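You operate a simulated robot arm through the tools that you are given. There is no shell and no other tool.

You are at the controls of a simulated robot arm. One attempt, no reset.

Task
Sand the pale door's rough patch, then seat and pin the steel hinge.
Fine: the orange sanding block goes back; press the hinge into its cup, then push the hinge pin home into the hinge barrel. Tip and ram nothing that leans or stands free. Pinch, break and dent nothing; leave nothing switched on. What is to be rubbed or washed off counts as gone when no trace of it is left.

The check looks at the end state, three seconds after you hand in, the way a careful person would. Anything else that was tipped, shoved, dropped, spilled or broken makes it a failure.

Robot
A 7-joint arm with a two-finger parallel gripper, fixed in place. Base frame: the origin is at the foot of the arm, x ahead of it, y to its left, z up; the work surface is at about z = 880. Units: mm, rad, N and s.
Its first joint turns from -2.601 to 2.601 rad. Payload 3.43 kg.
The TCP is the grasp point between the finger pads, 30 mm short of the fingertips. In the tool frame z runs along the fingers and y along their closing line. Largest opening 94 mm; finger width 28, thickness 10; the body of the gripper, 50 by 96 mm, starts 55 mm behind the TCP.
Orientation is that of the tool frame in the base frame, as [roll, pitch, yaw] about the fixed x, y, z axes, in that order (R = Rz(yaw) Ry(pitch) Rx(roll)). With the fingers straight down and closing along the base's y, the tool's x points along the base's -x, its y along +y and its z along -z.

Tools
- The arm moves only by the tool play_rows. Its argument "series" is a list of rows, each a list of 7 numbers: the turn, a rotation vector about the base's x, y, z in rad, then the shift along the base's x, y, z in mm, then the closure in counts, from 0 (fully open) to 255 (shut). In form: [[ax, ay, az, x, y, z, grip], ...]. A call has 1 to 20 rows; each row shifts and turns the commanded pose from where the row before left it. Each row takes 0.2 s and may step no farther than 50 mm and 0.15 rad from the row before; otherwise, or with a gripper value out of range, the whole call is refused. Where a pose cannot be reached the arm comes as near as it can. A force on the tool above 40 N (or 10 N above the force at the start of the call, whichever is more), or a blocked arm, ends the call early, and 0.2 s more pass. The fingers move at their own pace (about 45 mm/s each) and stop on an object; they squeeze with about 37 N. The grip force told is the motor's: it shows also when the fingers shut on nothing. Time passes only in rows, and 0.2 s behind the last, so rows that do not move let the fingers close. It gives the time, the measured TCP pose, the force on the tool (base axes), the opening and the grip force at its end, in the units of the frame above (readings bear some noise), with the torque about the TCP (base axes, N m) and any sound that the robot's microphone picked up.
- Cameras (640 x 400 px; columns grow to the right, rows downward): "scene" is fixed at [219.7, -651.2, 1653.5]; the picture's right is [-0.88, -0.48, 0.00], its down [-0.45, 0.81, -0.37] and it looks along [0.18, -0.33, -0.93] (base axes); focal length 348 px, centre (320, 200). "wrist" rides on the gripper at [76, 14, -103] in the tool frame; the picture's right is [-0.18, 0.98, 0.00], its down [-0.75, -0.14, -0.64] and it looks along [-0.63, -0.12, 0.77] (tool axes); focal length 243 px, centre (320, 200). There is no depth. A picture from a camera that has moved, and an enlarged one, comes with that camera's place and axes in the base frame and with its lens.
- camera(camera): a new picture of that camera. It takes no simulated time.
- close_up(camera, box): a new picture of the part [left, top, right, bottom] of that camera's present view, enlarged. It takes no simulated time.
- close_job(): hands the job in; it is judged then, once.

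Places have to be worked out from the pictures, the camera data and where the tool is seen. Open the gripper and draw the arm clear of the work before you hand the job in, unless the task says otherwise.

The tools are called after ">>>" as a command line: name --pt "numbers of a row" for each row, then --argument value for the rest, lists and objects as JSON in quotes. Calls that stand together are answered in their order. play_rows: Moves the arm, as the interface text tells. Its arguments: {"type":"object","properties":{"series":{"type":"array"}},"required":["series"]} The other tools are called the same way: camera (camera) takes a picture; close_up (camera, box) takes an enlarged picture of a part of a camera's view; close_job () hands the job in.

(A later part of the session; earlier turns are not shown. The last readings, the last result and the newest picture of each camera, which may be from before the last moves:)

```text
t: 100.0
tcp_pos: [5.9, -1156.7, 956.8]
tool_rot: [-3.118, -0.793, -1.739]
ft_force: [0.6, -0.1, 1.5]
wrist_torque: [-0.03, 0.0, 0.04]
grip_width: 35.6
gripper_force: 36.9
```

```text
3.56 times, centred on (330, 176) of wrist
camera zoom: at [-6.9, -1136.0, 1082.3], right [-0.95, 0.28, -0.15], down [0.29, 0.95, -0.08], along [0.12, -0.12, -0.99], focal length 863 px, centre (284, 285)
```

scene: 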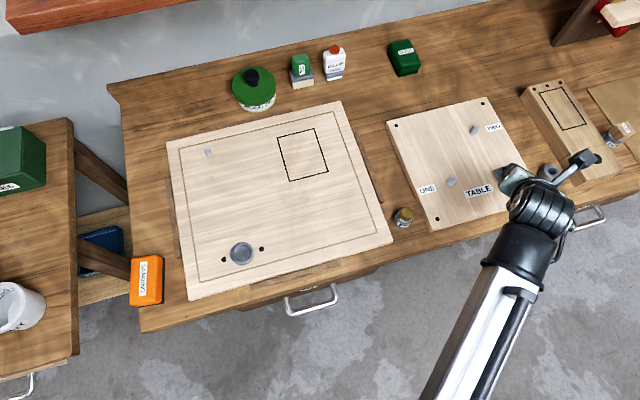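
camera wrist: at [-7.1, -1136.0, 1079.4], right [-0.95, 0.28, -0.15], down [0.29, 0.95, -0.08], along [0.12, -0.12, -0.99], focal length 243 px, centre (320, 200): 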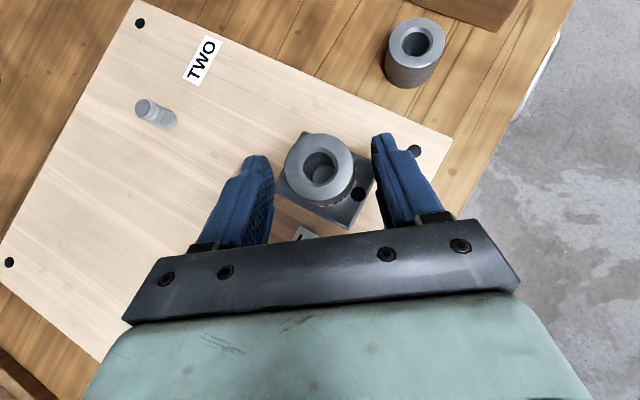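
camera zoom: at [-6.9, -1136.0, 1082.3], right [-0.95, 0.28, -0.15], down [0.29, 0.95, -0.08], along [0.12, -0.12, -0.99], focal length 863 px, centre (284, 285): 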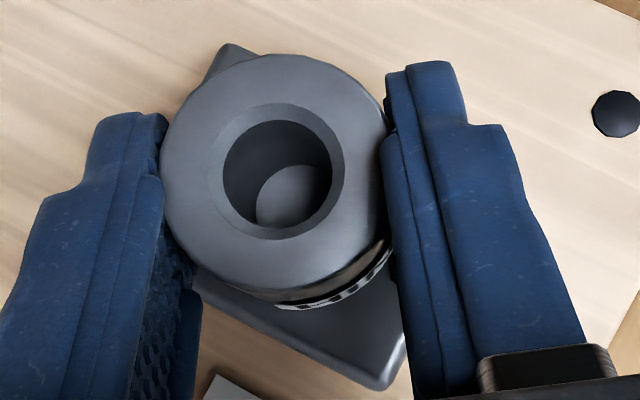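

Gripped at 35.6 mm. I'll lift a few millimetres and watch the force to learn whether it's free and how it's seated.

>>> play_rows --pt "0 0 0 0 0 2 255" --pt "0 0 0 0 0 2 255" --pt "0 0 0 0 0 2 255" --pt "0 0 0 0 0 0 255"

>>> close_up --camera "wrist" --box '[240, 120, 420, 232]'

```text
t: 101.0
tcp_pos: [6.4, -1157.8, 960.4]
tool_rot: [-3.118, -0.793, -1.74]
ft_force: [-0.8, -0.1, -1.5]
wrist_torque: [0.02, 0.04, -0.01]
grip_width: 35.3
gripper_force: 37.2
```

```text
3.56 times, centred on (330, 176) of wrist
camera zoom: at [-6.9, -1136.8, 1088.0], right [-0.95, 0.28, -0.15], down [0.29, 0.95, -0.08], along [0.12, -0.12, -0.99], focal length 863 px, centre (284, 285)
```

zoom: 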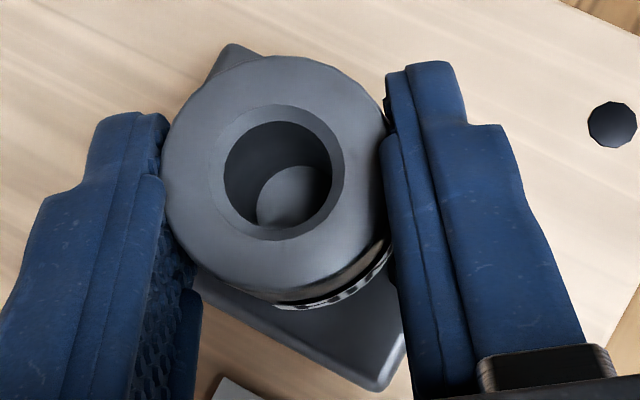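

The plate lifts along with the barrel, free and light at about 1.5 N, so it's one part. I'll lift higher and look at its underside.

>>> play_rows --pt "0 0 0 0 0 10 255" --pt "0 0 0 0 0 20 255" --pt "0 0 0 0 0 30 255" --pt "0 0 0 0 10 30 255" --pt "0 0 0 0 0 0 255"

>>> camera --camera "wrist"

>>> close_up --camera "scene" --box '[450, 110, 580, 210]'

```text
t: 102.2
tcp_pos: [6.4, -1149.0, 1052.3]
tool_rot: [-3.119, -0.792, -1.74]
ft_force: [0.7, 0.1, -1.9]
wrist_torque: [0.0, -0.01, -0.02]
grip_width: 35.1
gripper_force: 37.0
```

```text
taken
camera wrist: at [-6.8, -1127.3, 1178.1], right [-0.95, 0.28, -0.15], down [0.29, 0.95, -0.08], along [0.12, -0.12, -0.99], focal length 243 px, centre (320, 200)
```

wrist: 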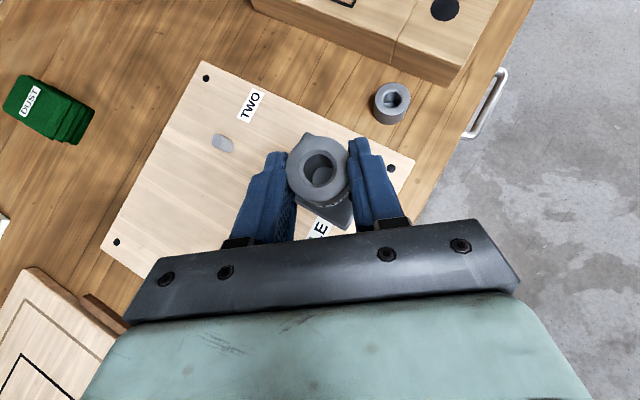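

```text
4.00 times, centred on (515, 160) of scene
camera zoom: at [219.7, -651.2, 1653.5], right [-0.88, -0.48, 0.0], down [-0.45, 0.81, -0.37], along [0.18, -0.33, -0.93], focal length 1394 px, centre (-460, 360)
```

zoom: 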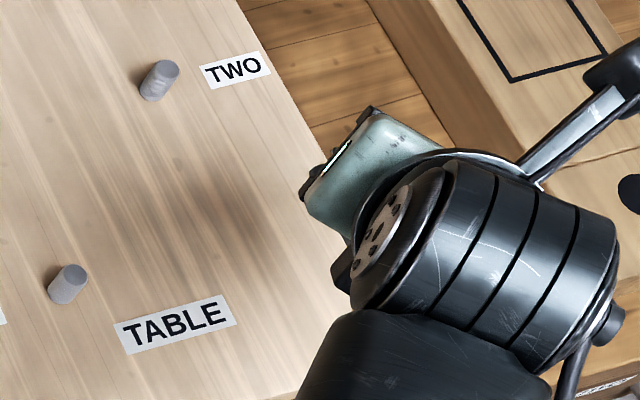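

The hinge hangs clear at about 1.9 N, with the fixed board parts undisturbed. I'll carry it in an arc to a free area of the door near the cup, where I can set it down and regrasp with a vertical tool.

>>> play_rows --pt "0 0 0 0 40 0 255" --pt "0 0 0 0 40 0 255" --pt "0 0 0 0 40 0 255" --pt "0 0 0 0 40 0 255" --pt "0 0 0 0 40 0 255" --pt "0 0 0 0 40 0 255" --pt "0 0 0.04016 36.5 1.0 0 255" --pt "0 0 0.04016 36.4 2.4 0 255" --pt "0 0 0.04016 36.3 3.9 0 255" --pt "0 0 0.04016 36.1 5.4 0 255" --pt "0 0 0.04016 35.9 6.8 0 255" --pt "0 0 0.04016 35.6 8.2 0 255" --pt "0 0 0.04016 35.2 9.7 0 255" --pt "0 0 0.04016 34.8 11.1 0 255" --pt "0 0 0.04016 34.3 12.5 0 255" --pt "0 0 0.04016 33.8 13.8 0 255" --pt "0 0 0.04016 33.2 15.2 0 255" --pt "0 0 0 0 0 0 255"

>>> camera --camera "wrist"

>>> camera --camera "scene"

```text
t: 106.0
tcp_pos: [396.3, -815.1, 1053.8]
tool_rot: [-3.119, -0.792, -1.298]
ft_force: [-0.2, -0.3, -1.2]
wrist_torque: [0.0, 0.01, 0.0]
grip_width: 35.1
gripper_force: 36.8
```

```text
taken
camera wrist: at [374.5, -802.3, 1179.6], right [-0.98, -0.16, -0.15], down [-0.15, 0.99, -0.08], along [0.16, -0.06, -0.99], focal length 243 px, centre (320, 200)
```

wrist: 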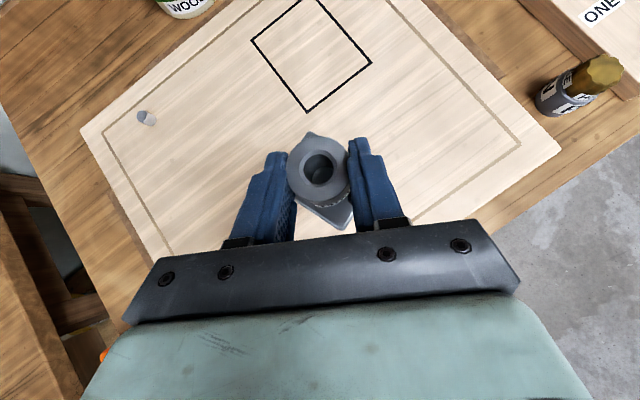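

```text
taken
```

scene: 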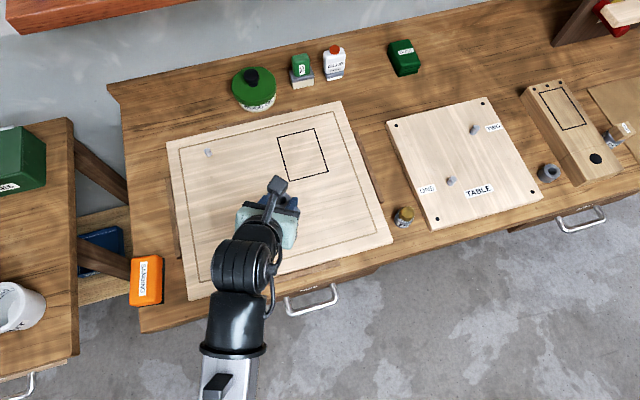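

The board spot where the hinge stood is plain wood, and nothing else moved. I'll lower the hinge toward the door and creep to contact, expected near TCP z of about 955.

>>> play_rows --pt "0 0 0 0 0 -30 255" --pt "0 0 0 0 0 -30 255" --pt "0 0 0 0 0 -20 255" --pt "0 0 0 0 0 -10 255" --pt "0 0 0 0 0 0 255"

>>> play_rows --pt "0 0 0 0 0 -2 255" --pt "0 0 0 0 0 -2 255" --pt "0 0 0 0 0 0 255"

>>> play_rows --pt "0 0 0 0 0 -1.5 255" --pt "0 0 0 0 0 0 255"

```text
t: 107.2
tcp_pos: [395.1, -817.4, 962.9]
tool_rot: [-3.12, -0.792, -1.299]
ft_force: [-0.5, -0.6, -0.4]
wrist_torque: [-0.01, 0.04, -0.01]
grip_width: 35.3
gripper_force: 37.1
```

```text
t: 108.0
tcp_pos: [394.5, -817.3, 958.0]
tool_rot: [-3.119, -0.791, -1.301]
ft_force: [-0.2, 0.2, -1.1]
wrist_torque: [-0.04, -0.01, -0.03]
grip_width: 35.0
gripper_force: 36.8
```

```text
t: 108.6
tcp_pos: [394.4, -816.6, 956.7]
tool_rot: [-3.12, -0.793, -1.297]
ft_force: [0.1, 0.1, 0.3]
wrist_torque: [0.02, 0.0, 0.01]
grip_width: 35.1
gripper_force: 37.2
```

>>> play_rows --pt "0 0 0 0 0 -1 255" --pt "0 0 0 0 0 0 255"

>>> play_rows --pt "0 0 0 0 0 -1 255" --pt "0 0 0 0 0 0 255"

```text
t: 109.2
tcp_pos: [394.0, -816.8, 955.4]
tool_rot: [-3.119, -0.793, -1.3]
ft_force: [0.2, 0.0, -0.9]
wrist_torque: [0.05, 0.0, -0.04]
grip_width: 35.0
gripper_force: 36.9
```

```text
t: 109.8
tcp_pos: [393.9, -816.6, 953.8]
tool_rot: [-3.119, -0.792, -1.299]
ft_force: [0.8, 0.4, -0.1]
wrist_torque: [0.0, 0.05, -0.02]
grip_width: 34.9
gripper_force: 37.1
```

Still no contact at z 954, so I'll continue in small steps.

>>> play_rows --pt "0 0 0 0 0 -1 255" --pt "0 0 0 0 0 0 255"

>>> play_rows --pt "0 0 0 0 0 -1 255" --pt "0 0 0 0 0 0 255"

```text
t: 110.4
tcp_pos: [393.1, -816.9, 953.8]
tool_rot: [-3.118, -0.792, -1.298]
ft_force: [0.1, -0.1, -1.2]
wrist_torque: [0.01, 0.0, -0.02]
grip_width: 35.2
gripper_force: 37.1
```

```text
t: 111.0
tcp_pos: [393.8, -817.7, 952.7]
tool_rot: [-3.116, -0.793, -1.297]
ft_force: [0.6, 0.0, 2.8]
wrist_torque: [-0.09, -0.06, 0.03]
grip_width: 35.0
gripper_force: 36.4
```

First contact came at z of about 952.7. One small step more will set it flat, then I'll release gently.

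>>> play_rows --pt "0 0 0 0 0 -0.7 255" --pt "0 0 0 0 0 0 255"

>>> camera --camera "wrist"

>>> close_up --camera "scene" --box '[220, 170, 320, 260]'

```text
t: 111.6
tcp_pos: [394.6, -817.6, 952.3]
tool_rot: [-3.118, -0.794, -1.298]
ft_force: [0.3, 1.3, 10.8]
wrist_torque: [-0.06, 0.1, -0.01]
grip_width: 35.0
gripper_force: 36.9
```

```text
taken
camera wrist: at [372.7, -803.8, 1078.5], right [-0.98, -0.16, -0.15], down [-0.14, 0.99, -0.09], along [0.16, -0.06, -0.99], focal length 243 px, centre (320, 200)
```

wrist: 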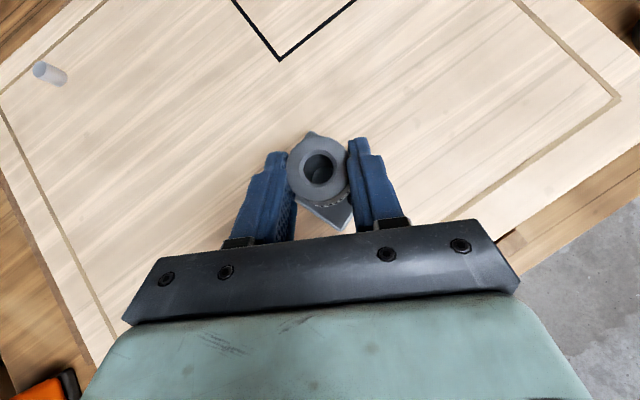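

```text
4.44 times, centred on (270, 215) of scene
camera zoom: at [219.7, -651.2, 1653.5], right [-0.88, -0.48, 0.0], down [-0.45, 0.81, -0.37], along [0.18, -0.33, -0.93], focal length 1549 px, centre (542, 133)
```

zoom: 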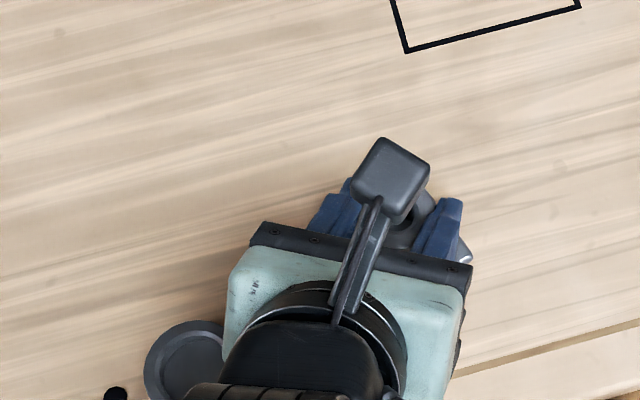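

The hinge stands flat at about 10 N with negligible torque. I'll ease off, open to about 62 mm, and rise straight up.

>>> play_rows --pt "0 0 0 0 0 0.6 255" --pt "0 0 0 0 0 0 150" --pt "0 0 0 0 0 0 130" --pt "0 0 0 0 0 0 110" --pt "0 0 0 0 0 0 87" --pt "0 0 0 0 0 0 87" --pt "0 0 0 0 0 10 87" --pt "0 0 0 0 0 20 87" --pt "0 0 0 0 0 30 87" --pt "0 0 0 0 0 30 87" --pt "0 0 0 0 0 0 87"

>>> camera --camera "wrist"

>>> camera --camera "scene"

```text
t: 114.0
tcp_pos: [393.8, -819.4, 1041.8]
tool_rot: [-3.119, -0.791, -1.299]
ft_force: [0.2, -1.3, 0.9]
wrist_torque: [0.01, 0.0, -0.04]
grip_width: 62.0
gripper_force: 0.1
```

```text
taken
camera wrist: at [373.1, -805.2, 1168.0], right [-0.98, -0.16, -0.15], down [-0.14, 0.99, -0.08], along [0.16, -0.06, -0.99], focal length 243 px, centre (320, 200)
```

wrist: 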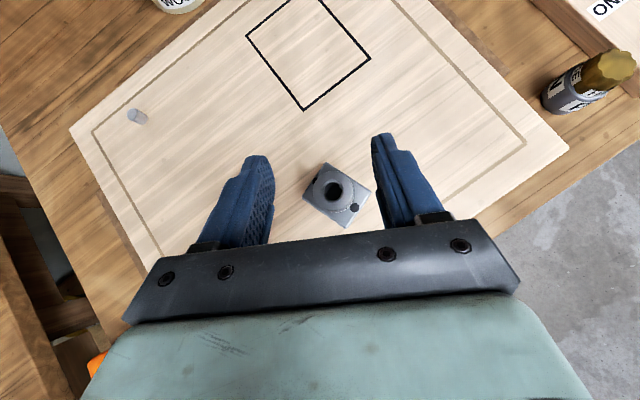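

```text
taken
```

scene: 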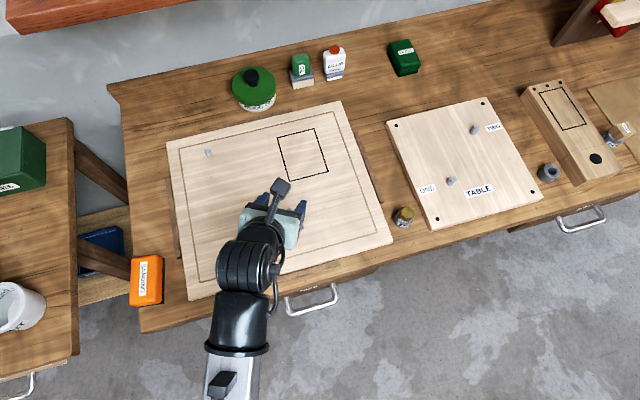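

The hinge stands upright on the door and is released. Now I'll bring the tool vertical above it and yaw to about -1.5 rad relative, so I can later turn it into line with the door's holes.

>>> play_rows --pt "0.0955 0.0267 0 0 0 3 87" --pt "0.0955 0.0267 0 0 0 3 87" --pt "0.0955 0.0267 0 0 0 3 87" --pt "0.0955 0.0267 0 0 0 3 87" --pt "0.0955 0.0267 0 0 0 0 87" --pt "0.0955 0.0267 0 0 0 0 87" --pt "0.0955 0.0267 0 0 0 0 87" --pt "0.0935 0.0261 0 0 0 0 87" --pt "0 0 0 0 0 0 87"

>>> play_rows --pt "0 0 -0.133 0 0 0 87" --pt "0 0 -0.133 0 0 0 87" --pt "0 0 -0.133 0 0 0 87" --pt "0 0 -0.133 0 0 0 87" --pt "0 0 -0.133 0 0 0 87" --pt "0 0 -0.133 0 0 0 87" --pt "0 0 -0.133 0 0 0 87" --pt "0 0 -0.133 0 0 0 87" --pt "0 0 -0.133 0 0 0 87" --pt "0 0 -0.133 0 0 0 87" --pt "0 0 0 0 0 0 87"

>>> camera --camera "wrist"

>>> camera --camera "scene"

```text
t: 116.0
tcp_pos: [394.6, -815.2, 1055.1]
tool_rot: [-3.119, 0.001, -1.302]
ft_force: [0.1, -0.1, -0.2]
wrist_torque: [0.0, 0.01, 0.0]
grip_width: 62.0
gripper_force: 0.1
```

```text
t: 118.4
tcp_pos: [395.0, -817.9, 1055.0]
tool_rot: [-3.118, -0.001, -2.63]
ft_force: [-0.5, 0.3, -0.9]
wrist_torque: [-0.02, -0.01, 0.0]
grip_width: 62.0
gripper_force: 0.1
```

```text
taken
camera wrist: at [320.0, -840.9, 1157.0], right [-0.32, 0.95, -0.02], down [0.72, 0.26, 0.64], along [0.62, 0.19, -0.76], focal length 243 px, centre (320, 200)
```

wrist: 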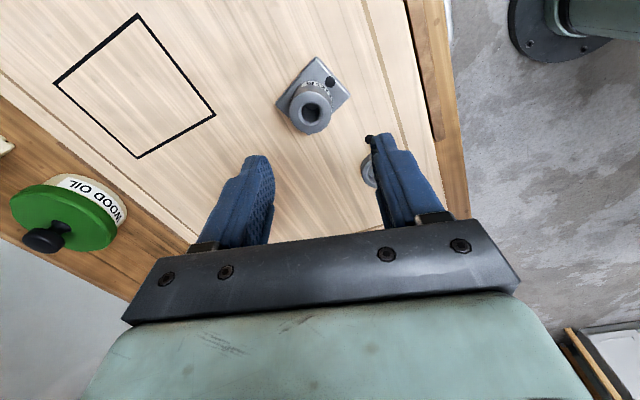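

```text
taken
```

scene: 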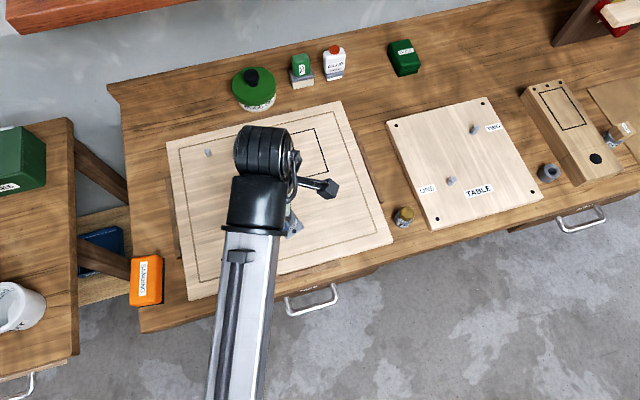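

The yaw worked cleanly. I'll look closely at the hinge and cup from here.

>>> close_up --camera "wrist" --box '[260, 40, 370, 140]'

>>> close_up --camera "wrist" --box '[330, 110, 450, 200]'

>>> close_up --camera "scene" --box '[220, 190, 320, 270]'

```text
4.00 times, centred on (315, 90) of wrist
camera zoom: at [320.0, -840.9, 1157.0], right [-0.32, 0.95, -0.02], down [0.72, 0.26, 0.64], along [0.62, 0.19, -0.76], focal length 970 px, centre (340, 640)
```

zoom: 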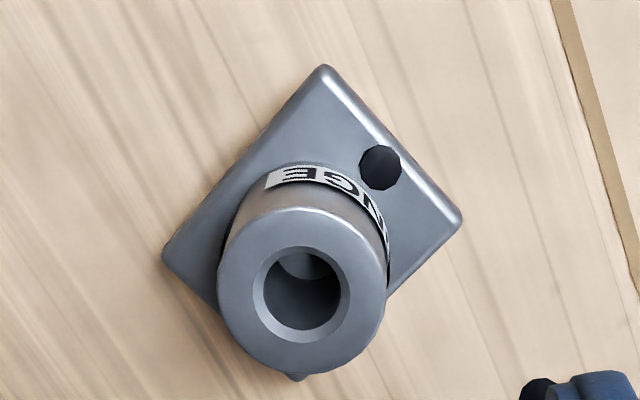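

```text
4.44 times, centred on (390, 155) of wrist
camera zoom: at [320.0, -840.9, 1157.0], right [-0.32, 0.95, -0.02], down [0.72, 0.26, 0.64], along [0.62, 0.19, -0.76], focal length 1078 px, centre (9, 400)
```

zoom: 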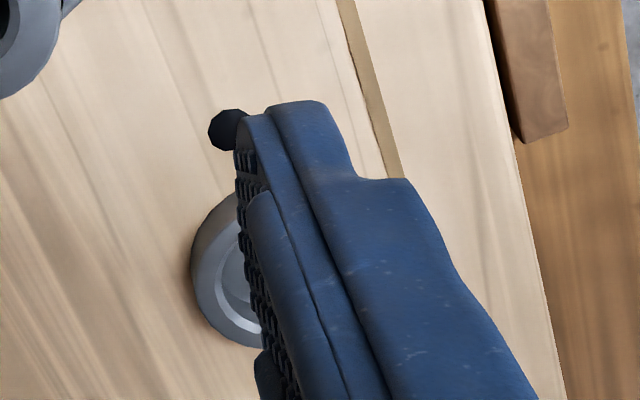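

```text
5.00 times, centred on (270, 230) of scene
camera zoom: at [219.7, -651.2, 1653.5], right [-0.88, -0.48, 0.0], down [-0.45, 0.81, -0.37], along [0.18, -0.33, -0.93], focal length 1742 px, centre (570, 50)
```

zoom: 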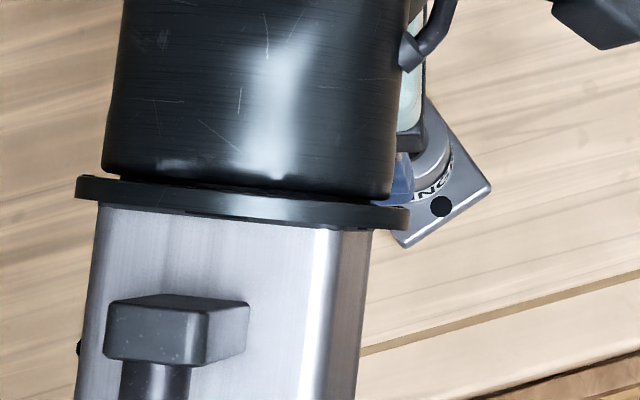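

The hinge barrel axis is at (398, -828) and the plate's long axis is at azimuth -0.44 rad. The door-hole line is at +0.78, so it needs about +1.21 rad of turn on the way to the cup. I'll centre over the barrel, level the tool and descend to z of about 957.

>>> play_rows --pt "0.0206 0.0116 0 2.8 -10.6 -10 87" --pt "0 0 0 0 0 -30 87" --pt "0 0 0 0 0 -30 87" --pt "0 0 0 0 0 -20 87" --pt "0 0 0 0 0 -8 87" --pt "0 0 0 0 0 0 87"

>>> camera --camera "wrist"

>>> close_up --camera "wrist" --box '[240, 110, 420, 222]'

```text
t: 119.8
tcp_pos: [396.6, -827.7, 955.3]
tool_rot: [-3.141, -0.001, -2.628]
ft_force: [-0.8, 0.1, -0.1]
wrist_torque: [-0.02, 0.0, 0.0]
grip_width: 62.0
gripper_force: 0.1
```

```text
taken
camera wrist: at [324.1, -854.7, 1058.3], right [-0.32, 0.95, 0.0], down [0.73, 0.25, 0.64], along [0.61, 0.21, -0.77], focal length 243 px, centre (320, 200)
```

wrist: 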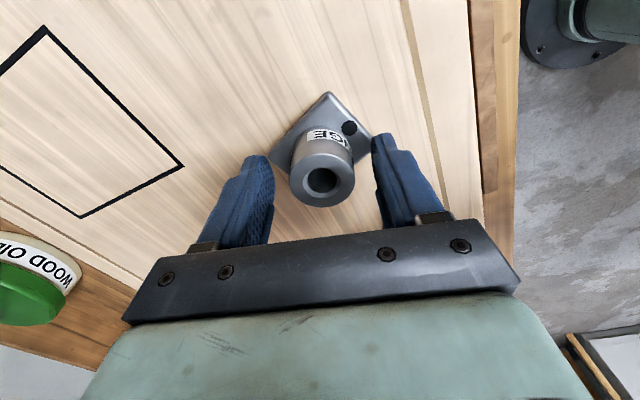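

```text
3.56 times, centred on (330, 166) of wrist
camera zoom: at [324.1, -854.7, 1058.3], right [-0.32, 0.95, 0.0], down [0.73, 0.25, 0.64], along [0.61, 0.21, -0.77], focal length 863 px, centre (284, 321)
```

zoom: 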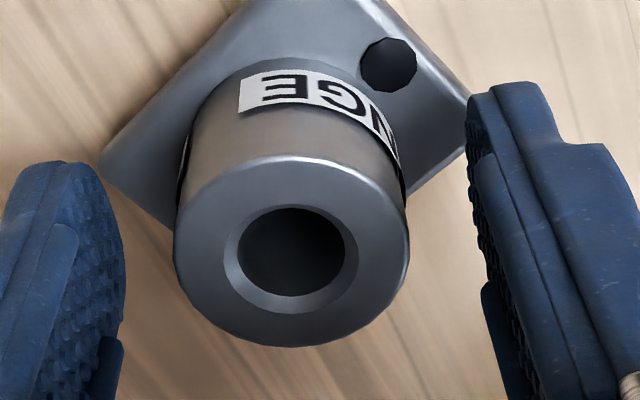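

The bore centre coincides with the TCP. I'll go 4 mm lower and close on the barrel.

>>> play_rows --pt "0 0 0 0 0 -3 87" --pt "0 0 0 0 0 -2 87" --pt "0 0 0 0 0 0 87"

>>> play_rows --pt "0 0 0 0 0 0 120" --pt "0 0 0 0 0 0 140" --pt "0 0 0 0 0 0 255" --pt "0 0 0 0 0 0 255" --pt "0 0 0 0 0 0 255"

>>> close_up --camera "wrist" --box '[240, 90, 420, 222]'

```text
t: 120.6
tcp_pos: [396.8, -828.7, 951.3]
tool_rot: [3.142, 0.0, -2.628]
ft_force: [0.2, 0.3, 0.3]
wrist_torque: [0.01, 0.05, -0.01]
grip_width: 61.4
gripper_force: 0.0
```

```text
t: 121.8
tcp_pos: [395.9, -828.4, 950.9]
tool_rot: [-3.14, 0.001, -2.628]
ft_force: [0.0, -0.4, 0.5]
wrist_torque: [-0.02, -0.01, 0.01]
grip_width: 35.7
gripper_force: 36.8
```

```text
3.03 times, centred on (330, 156) of wrist
camera zoom: at [323.6, -854.0, 1054.3], right [-0.32, 0.95, 0.0], down [0.73, 0.25, 0.64], along [0.61, 0.21, -0.77], focal length 735 px, centre (290, 333)
```

zoom: 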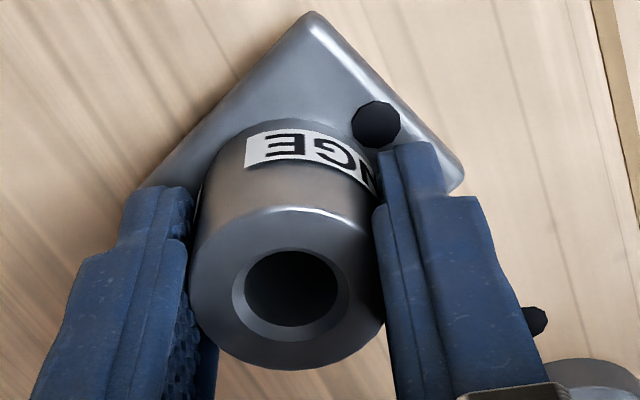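

The barrel is gripped squarely. I'll lift it 50 mm, then turn +1.2 rad while moving to a viewing point just outboard of the cup.

>>> play_rows --pt "0 0 0 0 0 3 255" --pt "0 0 0 0 0 12 255" --pt "0 0 0 0 0 20 255" --pt "0 0 0 0 0 20 255" --pt "0 0 0.1344 7.8 2.4 0 255" --pt "0 0 0.1344 7.8 2.4 0 255" --pt "0 0 0.1344 7.8 2.4 0 255" --pt "0 0 0.1344 7.8 2.4 0 255" --pt "0 0 0.1344 7.8 2.4 0 255" --pt "0 0 0.1344 7.8 2.4 0 255" --pt "0 0 0.1344 7.8 2.4 0 255" --pt "0 0 0.1344 7.8 2.4 0 255" --pt "0 0 0.1344 7.8 2.4 0 255" --pt "0 0 0 0 0 0 255"

>>> camera --camera "wrist"

>>> camera --camera "scene"

```text
t: 124.8
tcp_pos: [467.7, -805.6, 1006.6]
tool_rot: [-3.14, 0.0, -1.417]
ft_force: [0.0, -0.1, -0.3]
wrist_torque: [-0.01, 0.0, -0.02]
grip_width: 35.7
gripper_force: 36.4
```

```text
taken
camera wrist: at [465.3, -883.6, 1109.3], right [-1.0, 0.03, 0.0], down [0.02, 0.77, 0.64], along [0.02, 0.64, -0.77], focal length 243 px, centre (320, 200)
```

wrist: 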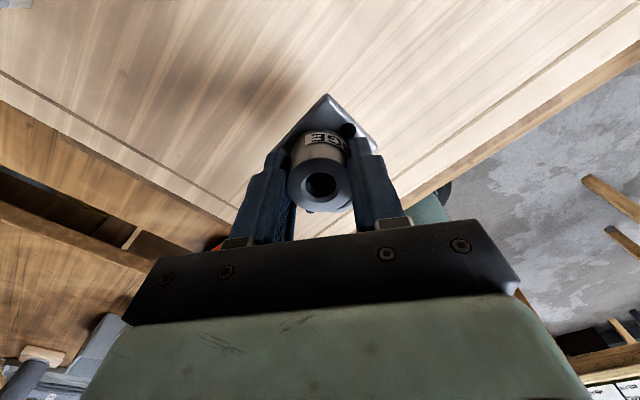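

```text
taken
```

scene: 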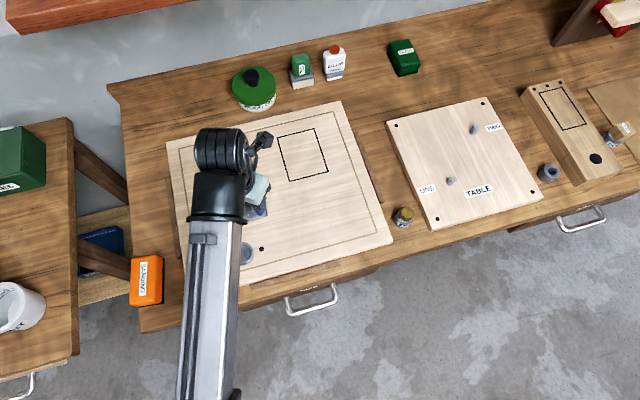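

The hinge itself hides the cup from this side. I'll pass high over the cup to a point about 50 mm inboard of it, where the camera looks down on the cup ahead of the hinge.

>>> play_rows --pt "0 0 0 -5 32 0 255" --pt "0 0 0 -5 32 0 255" --pt "0 0 0 -5 32 0 255" --pt "0 0 0 -5 32 0 255" --pt "0 0 0 0 0 0 255"

>>> camera --camera "wrist"

>>> close_up --camera "wrist" --box '[240, 0, 420, 112]'

```text
t: 126.0
tcp_pos: [445.3, -675.3, 1006.5]
tool_rot: [3.139, -0.001, -1.418]
ft_force: [0.2, -0.1, -0.4]
wrist_torque: [-0.02, -0.01, 0.01]
grip_width: 35.7
gripper_force: 37.0
```

```text
taken
camera wrist: at [443.6, -753.7, 1109.0], right [-1.0, 0.03, 0.0], down [0.03, 0.77, 0.64], along [0.02, 0.64, -0.77], focal length 243 px, centre (320, 200)
```

wrist: 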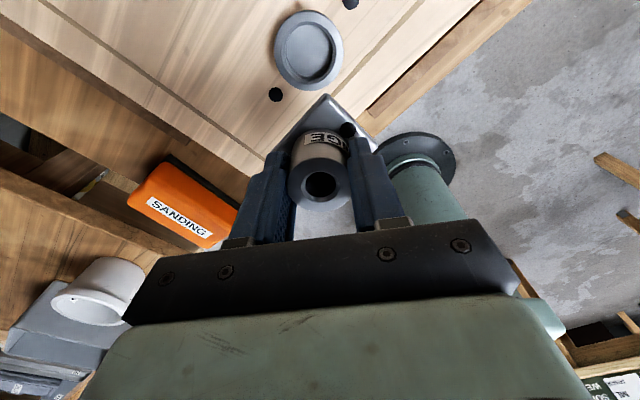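

```text
3.56 times, centred on (330, 56) of wrist
camera zoom: at [443.6, -753.7, 1109.0], right [-1.0, 0.03, 0.0], down [0.03, 0.77, 0.64], along [0.02, 0.64, -0.77], focal length 863 px, centre (284, 712)
```

zoom: 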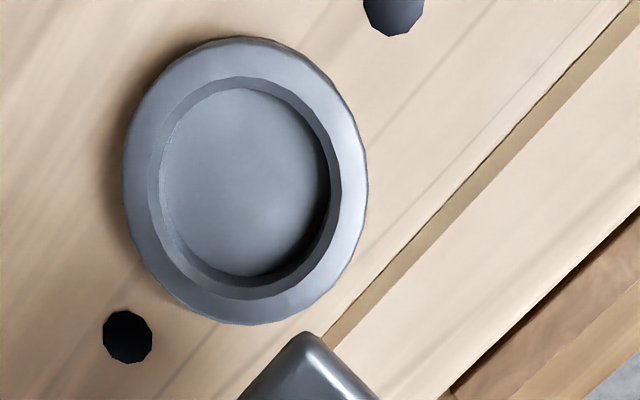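

That's a clear view of the cup. I'll also enlarge the held hinge to measure how its axis sits relative to the TCP.

>>> close_up --camera "wrist" --box '[260, 90, 390, 220]'

>>> close_up --camera "wrist" --box '[250, 0, 370, 110]'

>>> close_up --camera "scene" --box '[180, 210, 300, 300]'

```text
3.08 times, centred on (325, 155) of wrist
camera zoom: at [443.6, -753.7, 1109.0], right [-1.0, 0.03, 0.0], down [0.03, 0.77, 0.64], along [0.02, 0.64, -0.77], focal length 746 px, centre (305, 338)
```

zoom: 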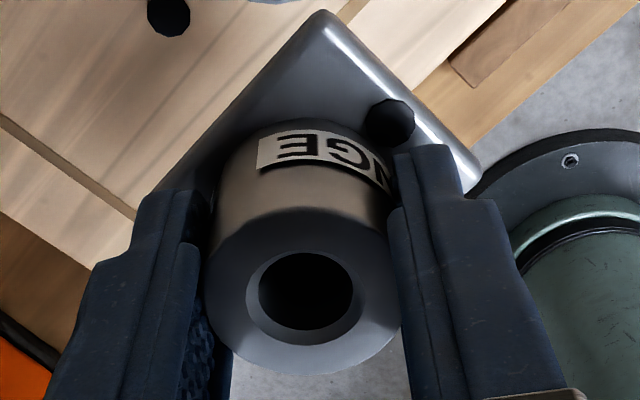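

```text
3.64 times, centred on (310, 55) of wrist
camera zoom: at [443.6, -753.7, 1109.0], right [-1.0, 0.03, 0.0], down [0.03, 0.77, 0.64], along [0.02, 0.64, -0.77], focal length 882 px, centre (356, 727)
```

zoom: 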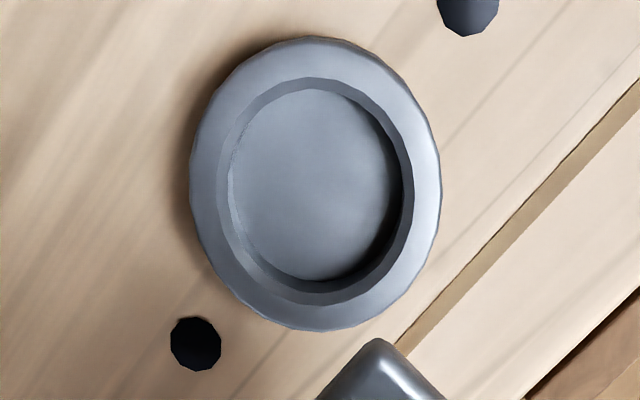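

```text
4.44 times, centred on (240, 255) of scene
camera zoom: at [219.7, -651.2, 1653.5], right [-0.88, -0.48, 0.0], down [-0.45, 0.81, -0.37], along [0.18, -0.33, -0.93], focal length 1549 px, centre (676, -44)
```

zoom: 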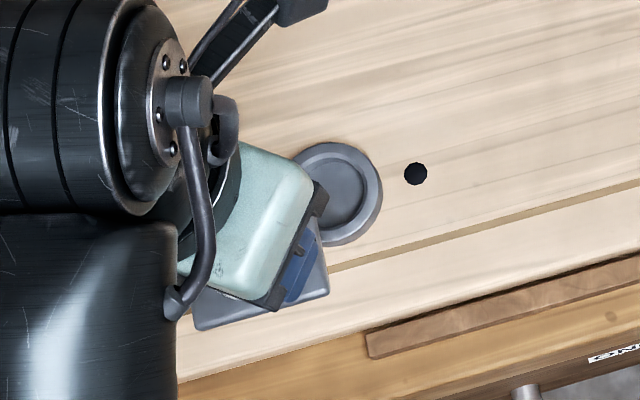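

From the ellipse edges the cup centre is (6.5, -45.7) mm from the TCP, correcting for the hinge's axis, and the plate's long axis is now in line with the door holes. I'll move over it and descend to just above the rim.

>>> play_rows --pt "0 0 0 3.2 -22.8 0 255" --pt "0 0 0 3.3 -22.9 0 255" --pt "0 0 0 0 0 0 255" --pt "0 0 0 0 0 -15 255" --pt "0 0 0 0 0 -10 255" --pt "0 0 0 0 0 -5 255" --pt "0 0 0 0 0 0 255"

>>> camera --camera "wrist"

>>> close_up --camera "wrist" --box '[230, 50, 410, 162]'

>>> close_up --camera "scene" --box '[180, 210, 300, 300]'

```text
t: 127.6
tcp_pos: [454.1, -722.3, 976.0]
tool_rot: [3.14, -0.002, -1.418]
ft_force: [-0.5, -0.4, -0.9]
wrist_torque: [-0.03, 0.0, 0.0]
grip_width: 35.3
gripper_force: 37.1
```

```text
taken
camera wrist: at [450.7, -801.1, 1079.8], right [-1.0, 0.03, 0.0], down [0.03, 0.77, 0.64], along [0.02, 0.64, -0.77], focal length 243 px, centre (320, 200)
```

wrist: 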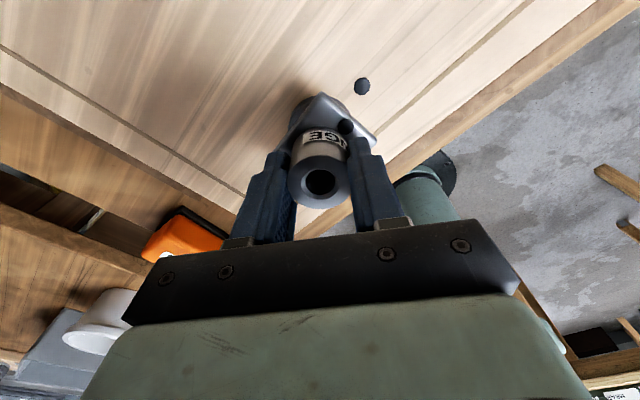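

```text
3.56 times, centred on (320, 106) of wrist
camera zoom: at [450.7, -801.1, 1079.8], right [-1.0, 0.03, 0.0], down [0.03, 0.77, 0.64], along [0.02, 0.64, -0.77], focal length 863 px, centre (320, 534)
```

zoom: 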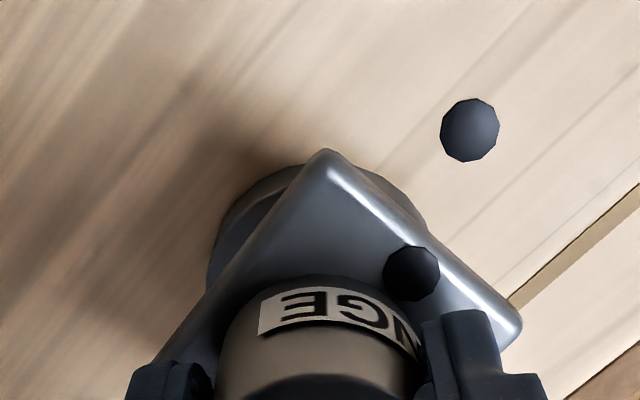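

```text
4.44 times, centred on (240, 255) of scene
camera zoom: at [219.7, -651.2, 1653.5], right [-0.88, -0.48, 0.0], down [-0.45, 0.81, -0.37], along [0.18, -0.33, -0.93], focal length 1549 px, centre (676, -44)
```

zoom: 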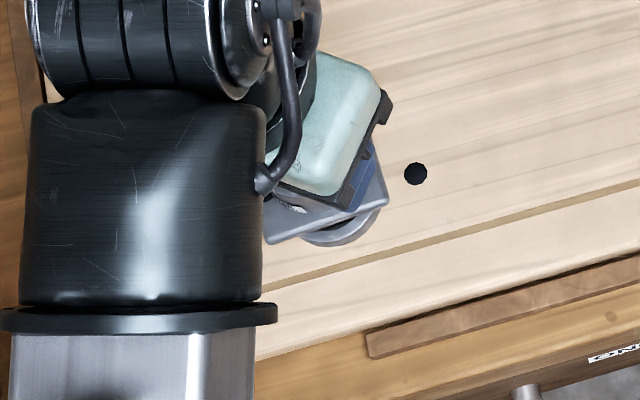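

The base edge of the cup visible past the plate suggests I'm overshooting by about 1.5 mm outward. I'll correct (-0.5, +1.3) and creep down toward the rim while watching forces.

>>> play_rows --pt "0 0 0 -0.5 1.3 -3 255" --pt "0 0 0 0 0 -2 255" --pt "0 0 0 0 0 0 255"

>>> play_rows --pt "0 0 0 0 0 -1.5 255" --pt "0 0 0 0 0 0 255"

>>> play_rows --pt "0 0 0 0 0 -1.5 255" --pt "0 0 0 0 0 0 255"

```text
t: 128.4
tcp_pos: [451.6, -720.9, 972.7]
tool_rot: [-3.141, 0.001, -1.419]
ft_force: [-0.8, -0.6, -0.8]
wrist_torque: [-0.03, 0.0, 0.03]
grip_width: 35.3
gripper_force: 37.0
```

```text
t: 129.0
tcp_pos: [452.6, -721.5, 970.8]
tool_rot: [-3.141, 0.0, -1.418]
ft_force: [-0.7, -0.5, -1.1]
wrist_torque: [0.0, -0.04, -0.03]
grip_width: 35.3
gripper_force: 37.1
```

```text
t: 129.6
tcp_pos: [453.5, -721.2, 967.7]
tool_rot: [3.141, 0.0, -1.418]
ft_force: [-0.8, 0.3, -1.5]
wrist_torque: [0.0, 0.0, 0.0]
grip_width: 35.4
gripper_force: 37.2
```

No contact yet at z 968. I'll continue creeping.

>>> play_rows --pt "0 0 0 0 0 -1.5 255" --pt "0 0 0 0 0 0 255"

>>> play_rows --pt "0 0 0 0 0 -1.5 255" --pt "0 0 0 0 0 0 255"

>>> play_rows --pt "0 0 0 0 0 -1 255" --pt "0 0 0 0 0 0 255"

>>> close_up --camera "wrist" --box '[230, 50, 410, 162]'

```text
t: 130.2
tcp_pos: [452.6, -721.2, 965.1]
tool_rot: [3.141, 0.0, -1.419]
ft_force: [0.3, 0.5, -1.3]
wrist_torque: [0.0, 0.0, 0.03]
grip_width: 35.4
gripper_force: 37.1
```

```text
t: 130.8
tcp_pos: [452.8, -722.6, 965.8]
tool_rot: [3.141, -0.001, -1.418]
ft_force: [0.8, -0.3, -0.7]
wrist_torque: [0.0, 0.04, 0.02]
grip_width: 34.9
gripper_force: 37.1
```

```text
t: 131.4
tcp_pos: [453.7, -722.1, 964.3]
tool_rot: [-3.141, 0.001, -1.418]
ft_force: [-0.5, -0.2, -0.4]
wrist_torque: [-0.02, 0.0, 0.02]
grip_width: 35.6
gripper_force: 37.1
```

```text
3.56 times, centred on (320, 106) of wrist
camera zoom: at [450.6, -800.7, 1067.1], right [-1.0, 0.03, 0.0], down [0.03, 0.77, 0.64], along [0.02, 0.64, -0.77], focal length 863 px, centre (320, 534)
```

zoom: 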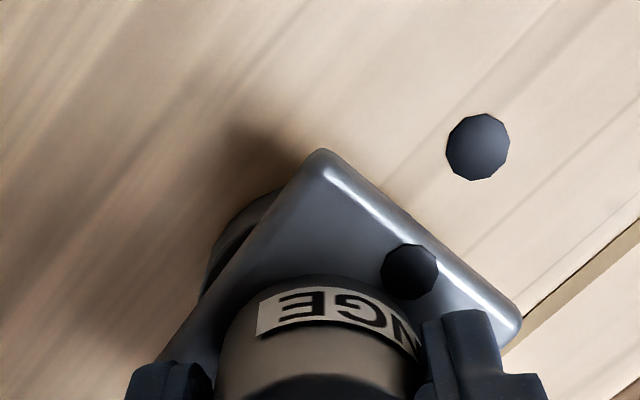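

There's still no contact, and the hinge bottom should be near or just inside the rim. I'll keep creeping.

>>> play_rows --pt "0 0 0 0 0 -1 255" --pt "0 0 0 0 0 0 255"

>>> play_rows --pt "0 0 0 0 0 -1 255" --pt "0 0 0 0 0 0 255"

>>> play_rows --pt "0 0 0 0 0 -1 255" --pt "0 0 0 0 0 0 255"

```text
t: 132.0
tcp_pos: [452.3, -722.2, 962.1]
tool_rot: [-3.14, 0.001, -1.419]
ft_force: [0.7, 0.3, -1.0]
wrist_torque: [-0.01, 0.0, 0.01]
grip_width: 35.4
gripper_force: 36.6
```

```text
t: 132.6
tcp_pos: [453.2, -721.9, 963.1]
tool_rot: [-3.141, 0.0, -1.42]
ft_force: [0.7, 0.6, -0.6]
wrist_torque: [-0.02, 0.02, -0.01]
grip_width: 35.3
gripper_force: 36.5
```

```text
t: 133.2
tcp_pos: [454.2, -722.7, 961.0]
tool_rot: [-3.141, 0.0, -1.418]
ft_force: [0.1, 0.5, -0.8]
wrist_torque: [-0.01, 0.01, 0.0]
grip_width: 35.2
gripper_force: 36.8
```

>>> play_rows --pt "0 0 0 0 0 -1 255" --pt "0 0 0 0 0 0 255"

>>> play_rows --pt "0 0 0 0 0 -1 255" --pt "0 0 0 0 0 0 255"

>>> close_up --camera "wrist" --box '[230, 50, 410, 162]'

```text
t: 133.8
tcp_pos: [453.2, -721.5, 960.6]
tool_rot: [-3.141, -0.001, -1.418]
ft_force: [0.0, 0.4, -1.8]
wrist_torque: [0.04, 0.01, 0.01]
grip_width: 35.1
gripper_force: 37.2
```

```text
t: 134.4
tcp_pos: [452.9, -723.1, 960.0]
tool_rot: [-3.14, 0.001, -1.419]
ft_force: [0.0, 0.1, -0.7]
wrist_torque: [0.08, -0.01, 0.02]
grip_width: 35.2
gripper_force: 36.9
```

```text
3.56 times, centred on (320, 106) of wrist
camera zoom: at [451.1, -800.9, 1062.5], right [-1.0, 0.03, 0.0], down [0.03, 0.77, 0.64], along [0.02, 0.64, -0.77], focal length 863 px, centre (320, 534)
```

zoom: 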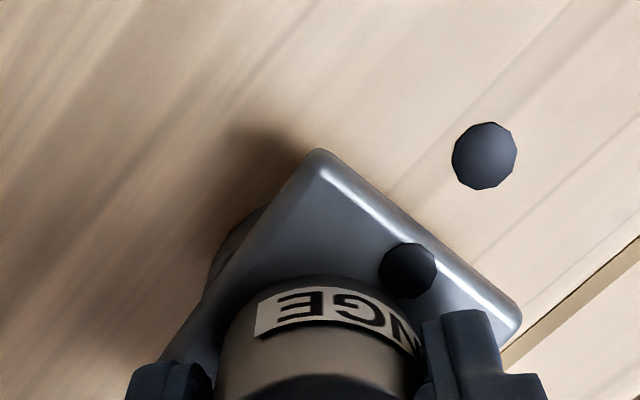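

Still free with the hinge bottom at about 906, so it's entering the cup. I'll keep creeping to find the seat.

>>> play_rows --pt "0 0 0 0 0 -1 255" --pt "0 0 0 0 0 0 255"

>>> play_rows --pt "0 0 0 0 0 -1 255" --pt "0 0 0 0 0 0 255"

>>> play_rows --pt "0 0 0 0 0 -1 255" --pt "0 0 0 0 0 0 255"

```text
t: 135.0
tcp_pos: [452.7, -723.7, 959.5]
tool_rot: [-3.141, 0.001, -1.419]
ft_force: [0.1, -0.8, -0.4]
wrist_torque: [-0.02, 0.01, 0.02]
grip_width: 35.2
gripper_force: 36.8
```

```text
t: 135.6
tcp_pos: [452.9, -722.1, 956.6]
tool_rot: [3.141, 0.0, -1.418]
ft_force: [0.8, 0.0, -1.0]
wrist_torque: [-0.02, -0.02, -0.01]
grip_width: 34.9
gripper_force: 37.3
```

```text
t: 136.2
tcp_pos: [453.1, -722.6, 956.1]
tool_rot: [-3.141, 0.001, -1.419]
ft_force: [0.2, 0.1, -0.4]
wrist_torque: [-0.02, 0.01, -0.03]
grip_width: 35.2
gripper_force: 36.6
```

>>> play_rows --pt "0 0 0 0 0 -1 255" --pt "0 0 0 0 0 0 255"

>>> close_up --camera "wrist" --box '[230, 50, 410, 162]'

>>> close_up --camera "scene" --box '[200, 220, 300, 290]'

```text
t: 136.8
tcp_pos: [452.6, -722.6, 955.0]
tool_rot: [-3.141, -0.002, -1.42]
ft_force: [1.6, 1.5, 9.1]
wrist_torque: [0.09, 0.04, -0.09]
grip_width: 35.1
gripper_force: 37.0
```

```text
3.56 times, centred on (320, 106) of wrist
camera zoom: at [450.9, -801.0, 1058.6], right [-1.0, 0.03, 0.0], down [0.03, 0.77, 0.64], along [0.02, 0.64, -0.77], focal length 863 px, centre (320, 534)
```

zoom: 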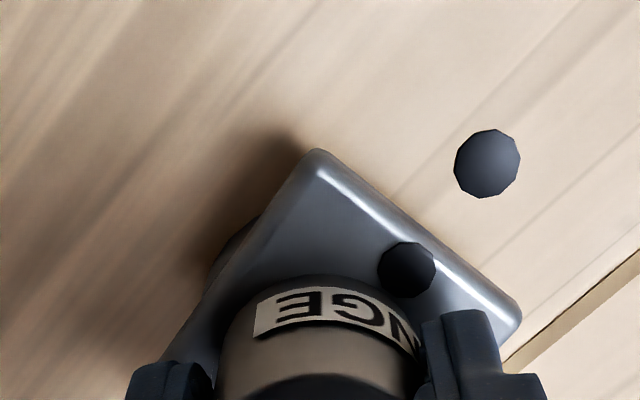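

```text
5.71 times, centred on (250, 255) of scene
camera zoom: at [219.7, -651.2, 1653.5], right [-0.88, -0.48, 0.0], down [-0.45, 0.81, -0.37], along [0.18, -0.33, -0.93], focal length 1991 px, centre (720, -114)
```

zoom: 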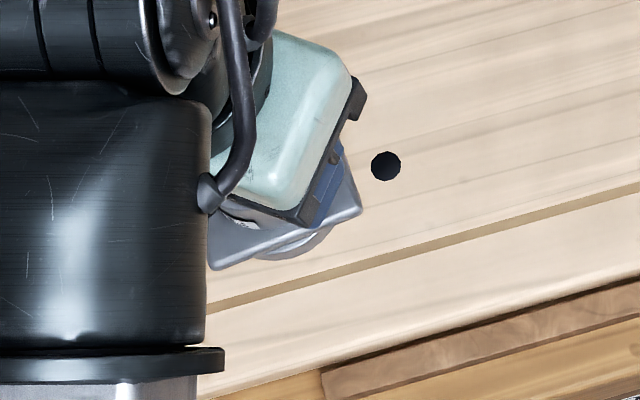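

Contact at z 955 with 9 N: the boss is inside the cup, either at its floor or at the press-fit. I'll press on gently and watch whether it moves.

>>> play_rows --pt "0 0 0 0 0 -1 255" --pt "0 0 0 0 0 0 255"

```text
t: 137.4
tcp_pos: [453.6, -723.1, 955.3]
tool_rot: [-3.141, -0.004, -1.419]
ft_force: [3.3, -1.6, 24.0]
wrist_torque: [0.11, 0.02, -0.22]
grip_width: 35.4
gripper_force: 37.0
```

The estimated cup geometry (rim at about 909, floor at about 902) matches the hinge bottom at about 902.7, so it looks seated. I'll press a bit harder to make sure it's home and listen for a click.

>>> play_rows --pt "0 0 0 0 0 -0.8 255" --pt "0 0 0 0 0 0 255" --pt "0 0 0 0 0 0 255"

>>> close_up --camera "wrist" --box '[230, 50, 410, 162]'

```text
t: 138.2
tcp_pos: [452.7, -722.7, 954.4]
tool_rot: [3.141, -0.003, -1.42]
ft_force: [5.0, -4.9, 22.2]
wrist_torque: [-0.13, -0.1, -0.12]
grip_width: 35.3
gripper_force: 37.0
```

```text
3.56 times, centred on (320, 106) of wrist
camera zoom: at [450.8, -800.6, 1057.4], right [-1.0, 0.03, 0.0], down [0.02, 0.77, 0.64], along [0.02, 0.64, -0.77], focal length 863 px, centre (320, 534)
```

zoom: 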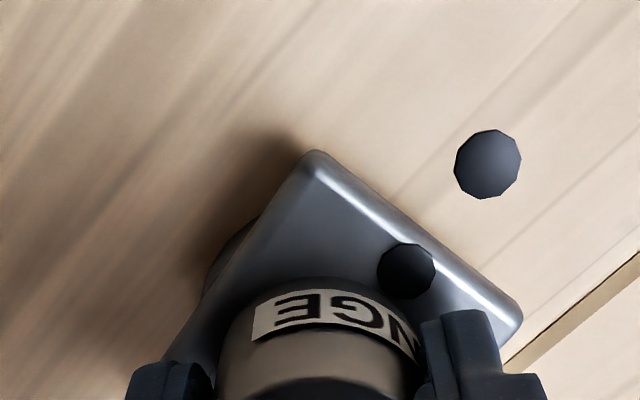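

The force plateaued at about 22 N while z dropped about a millimetre, so it may be a press-fit sliding in. I'll keep pressing in small steps.

>>> play_rows --pt "0 0 0 0 0 -0.8 255" --pt "0 0 0 0 0 0 255"

>>> close_up --camera "wrist" --box '[230, 50, 410, 162]'

>>> close_up --camera "wrist" --box '[230, 110, 410, 222]'

```text
t: 138.8
tcp_pos: [453.3, -721.5, 953.7]
tool_rot: [-3.139, 0.001, -1.418]
ft_force: [7.4, -3.8, 24.0]
wrist_torque: [-0.04, -0.09, -0.07]
grip_width: 35.3
gripper_force: 37.6
```

```text
3.56 times, centred on (320, 106) of wrist
camera zoom: at [450.7, -800.4, 1056.5], right [-1.0, 0.03, 0.0], down [0.02, 0.77, 0.64], along [0.02, 0.64, -0.77], focal length 863 px, centre (320, 534)
```

zoom: 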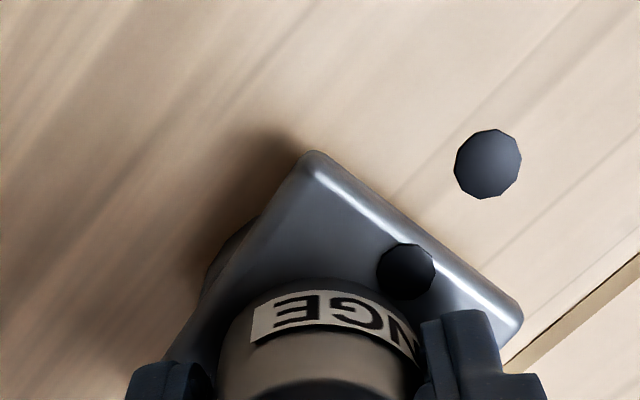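

```text
3.56 times, centred on (320, 166) of wrist
camera zoom: at [450.7, -800.4, 1056.5], right [-1.0, 0.03, 0.0], down [0.02, 0.77, 0.64], along [0.02, 0.64, -0.77], focal length 863 px, centre (320, 321)
```

zoom: 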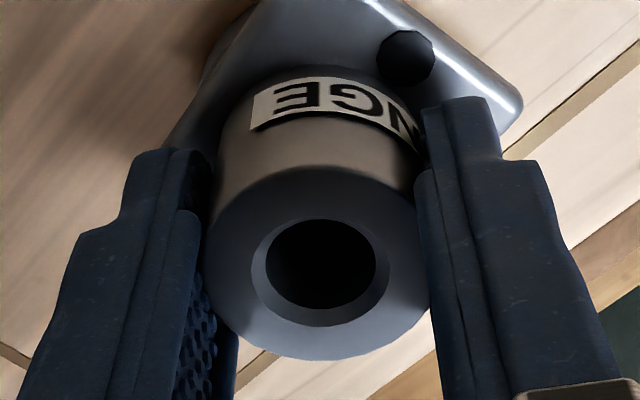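

Lateral reaction (+7, -4 N) says the true centre lies slightly toward +x/-y. I'll relieve that with a small shift and see how the forces change.

>>> play_rows --pt "0 0 0 0.6 -0.4 0 255" --pt "0 0 0 0 0 0 255"

```text
t: 139.4
tcp_pos: [453.3, -723.4, 952.5]
tool_rot: [-3.14, 0.0, -1.418]
ft_force: [5.2, 1.0, 23.3]
wrist_torque: [-0.07, -0.15, -0.09]
grip_width: 35.2
gripper_force: 37.3
```

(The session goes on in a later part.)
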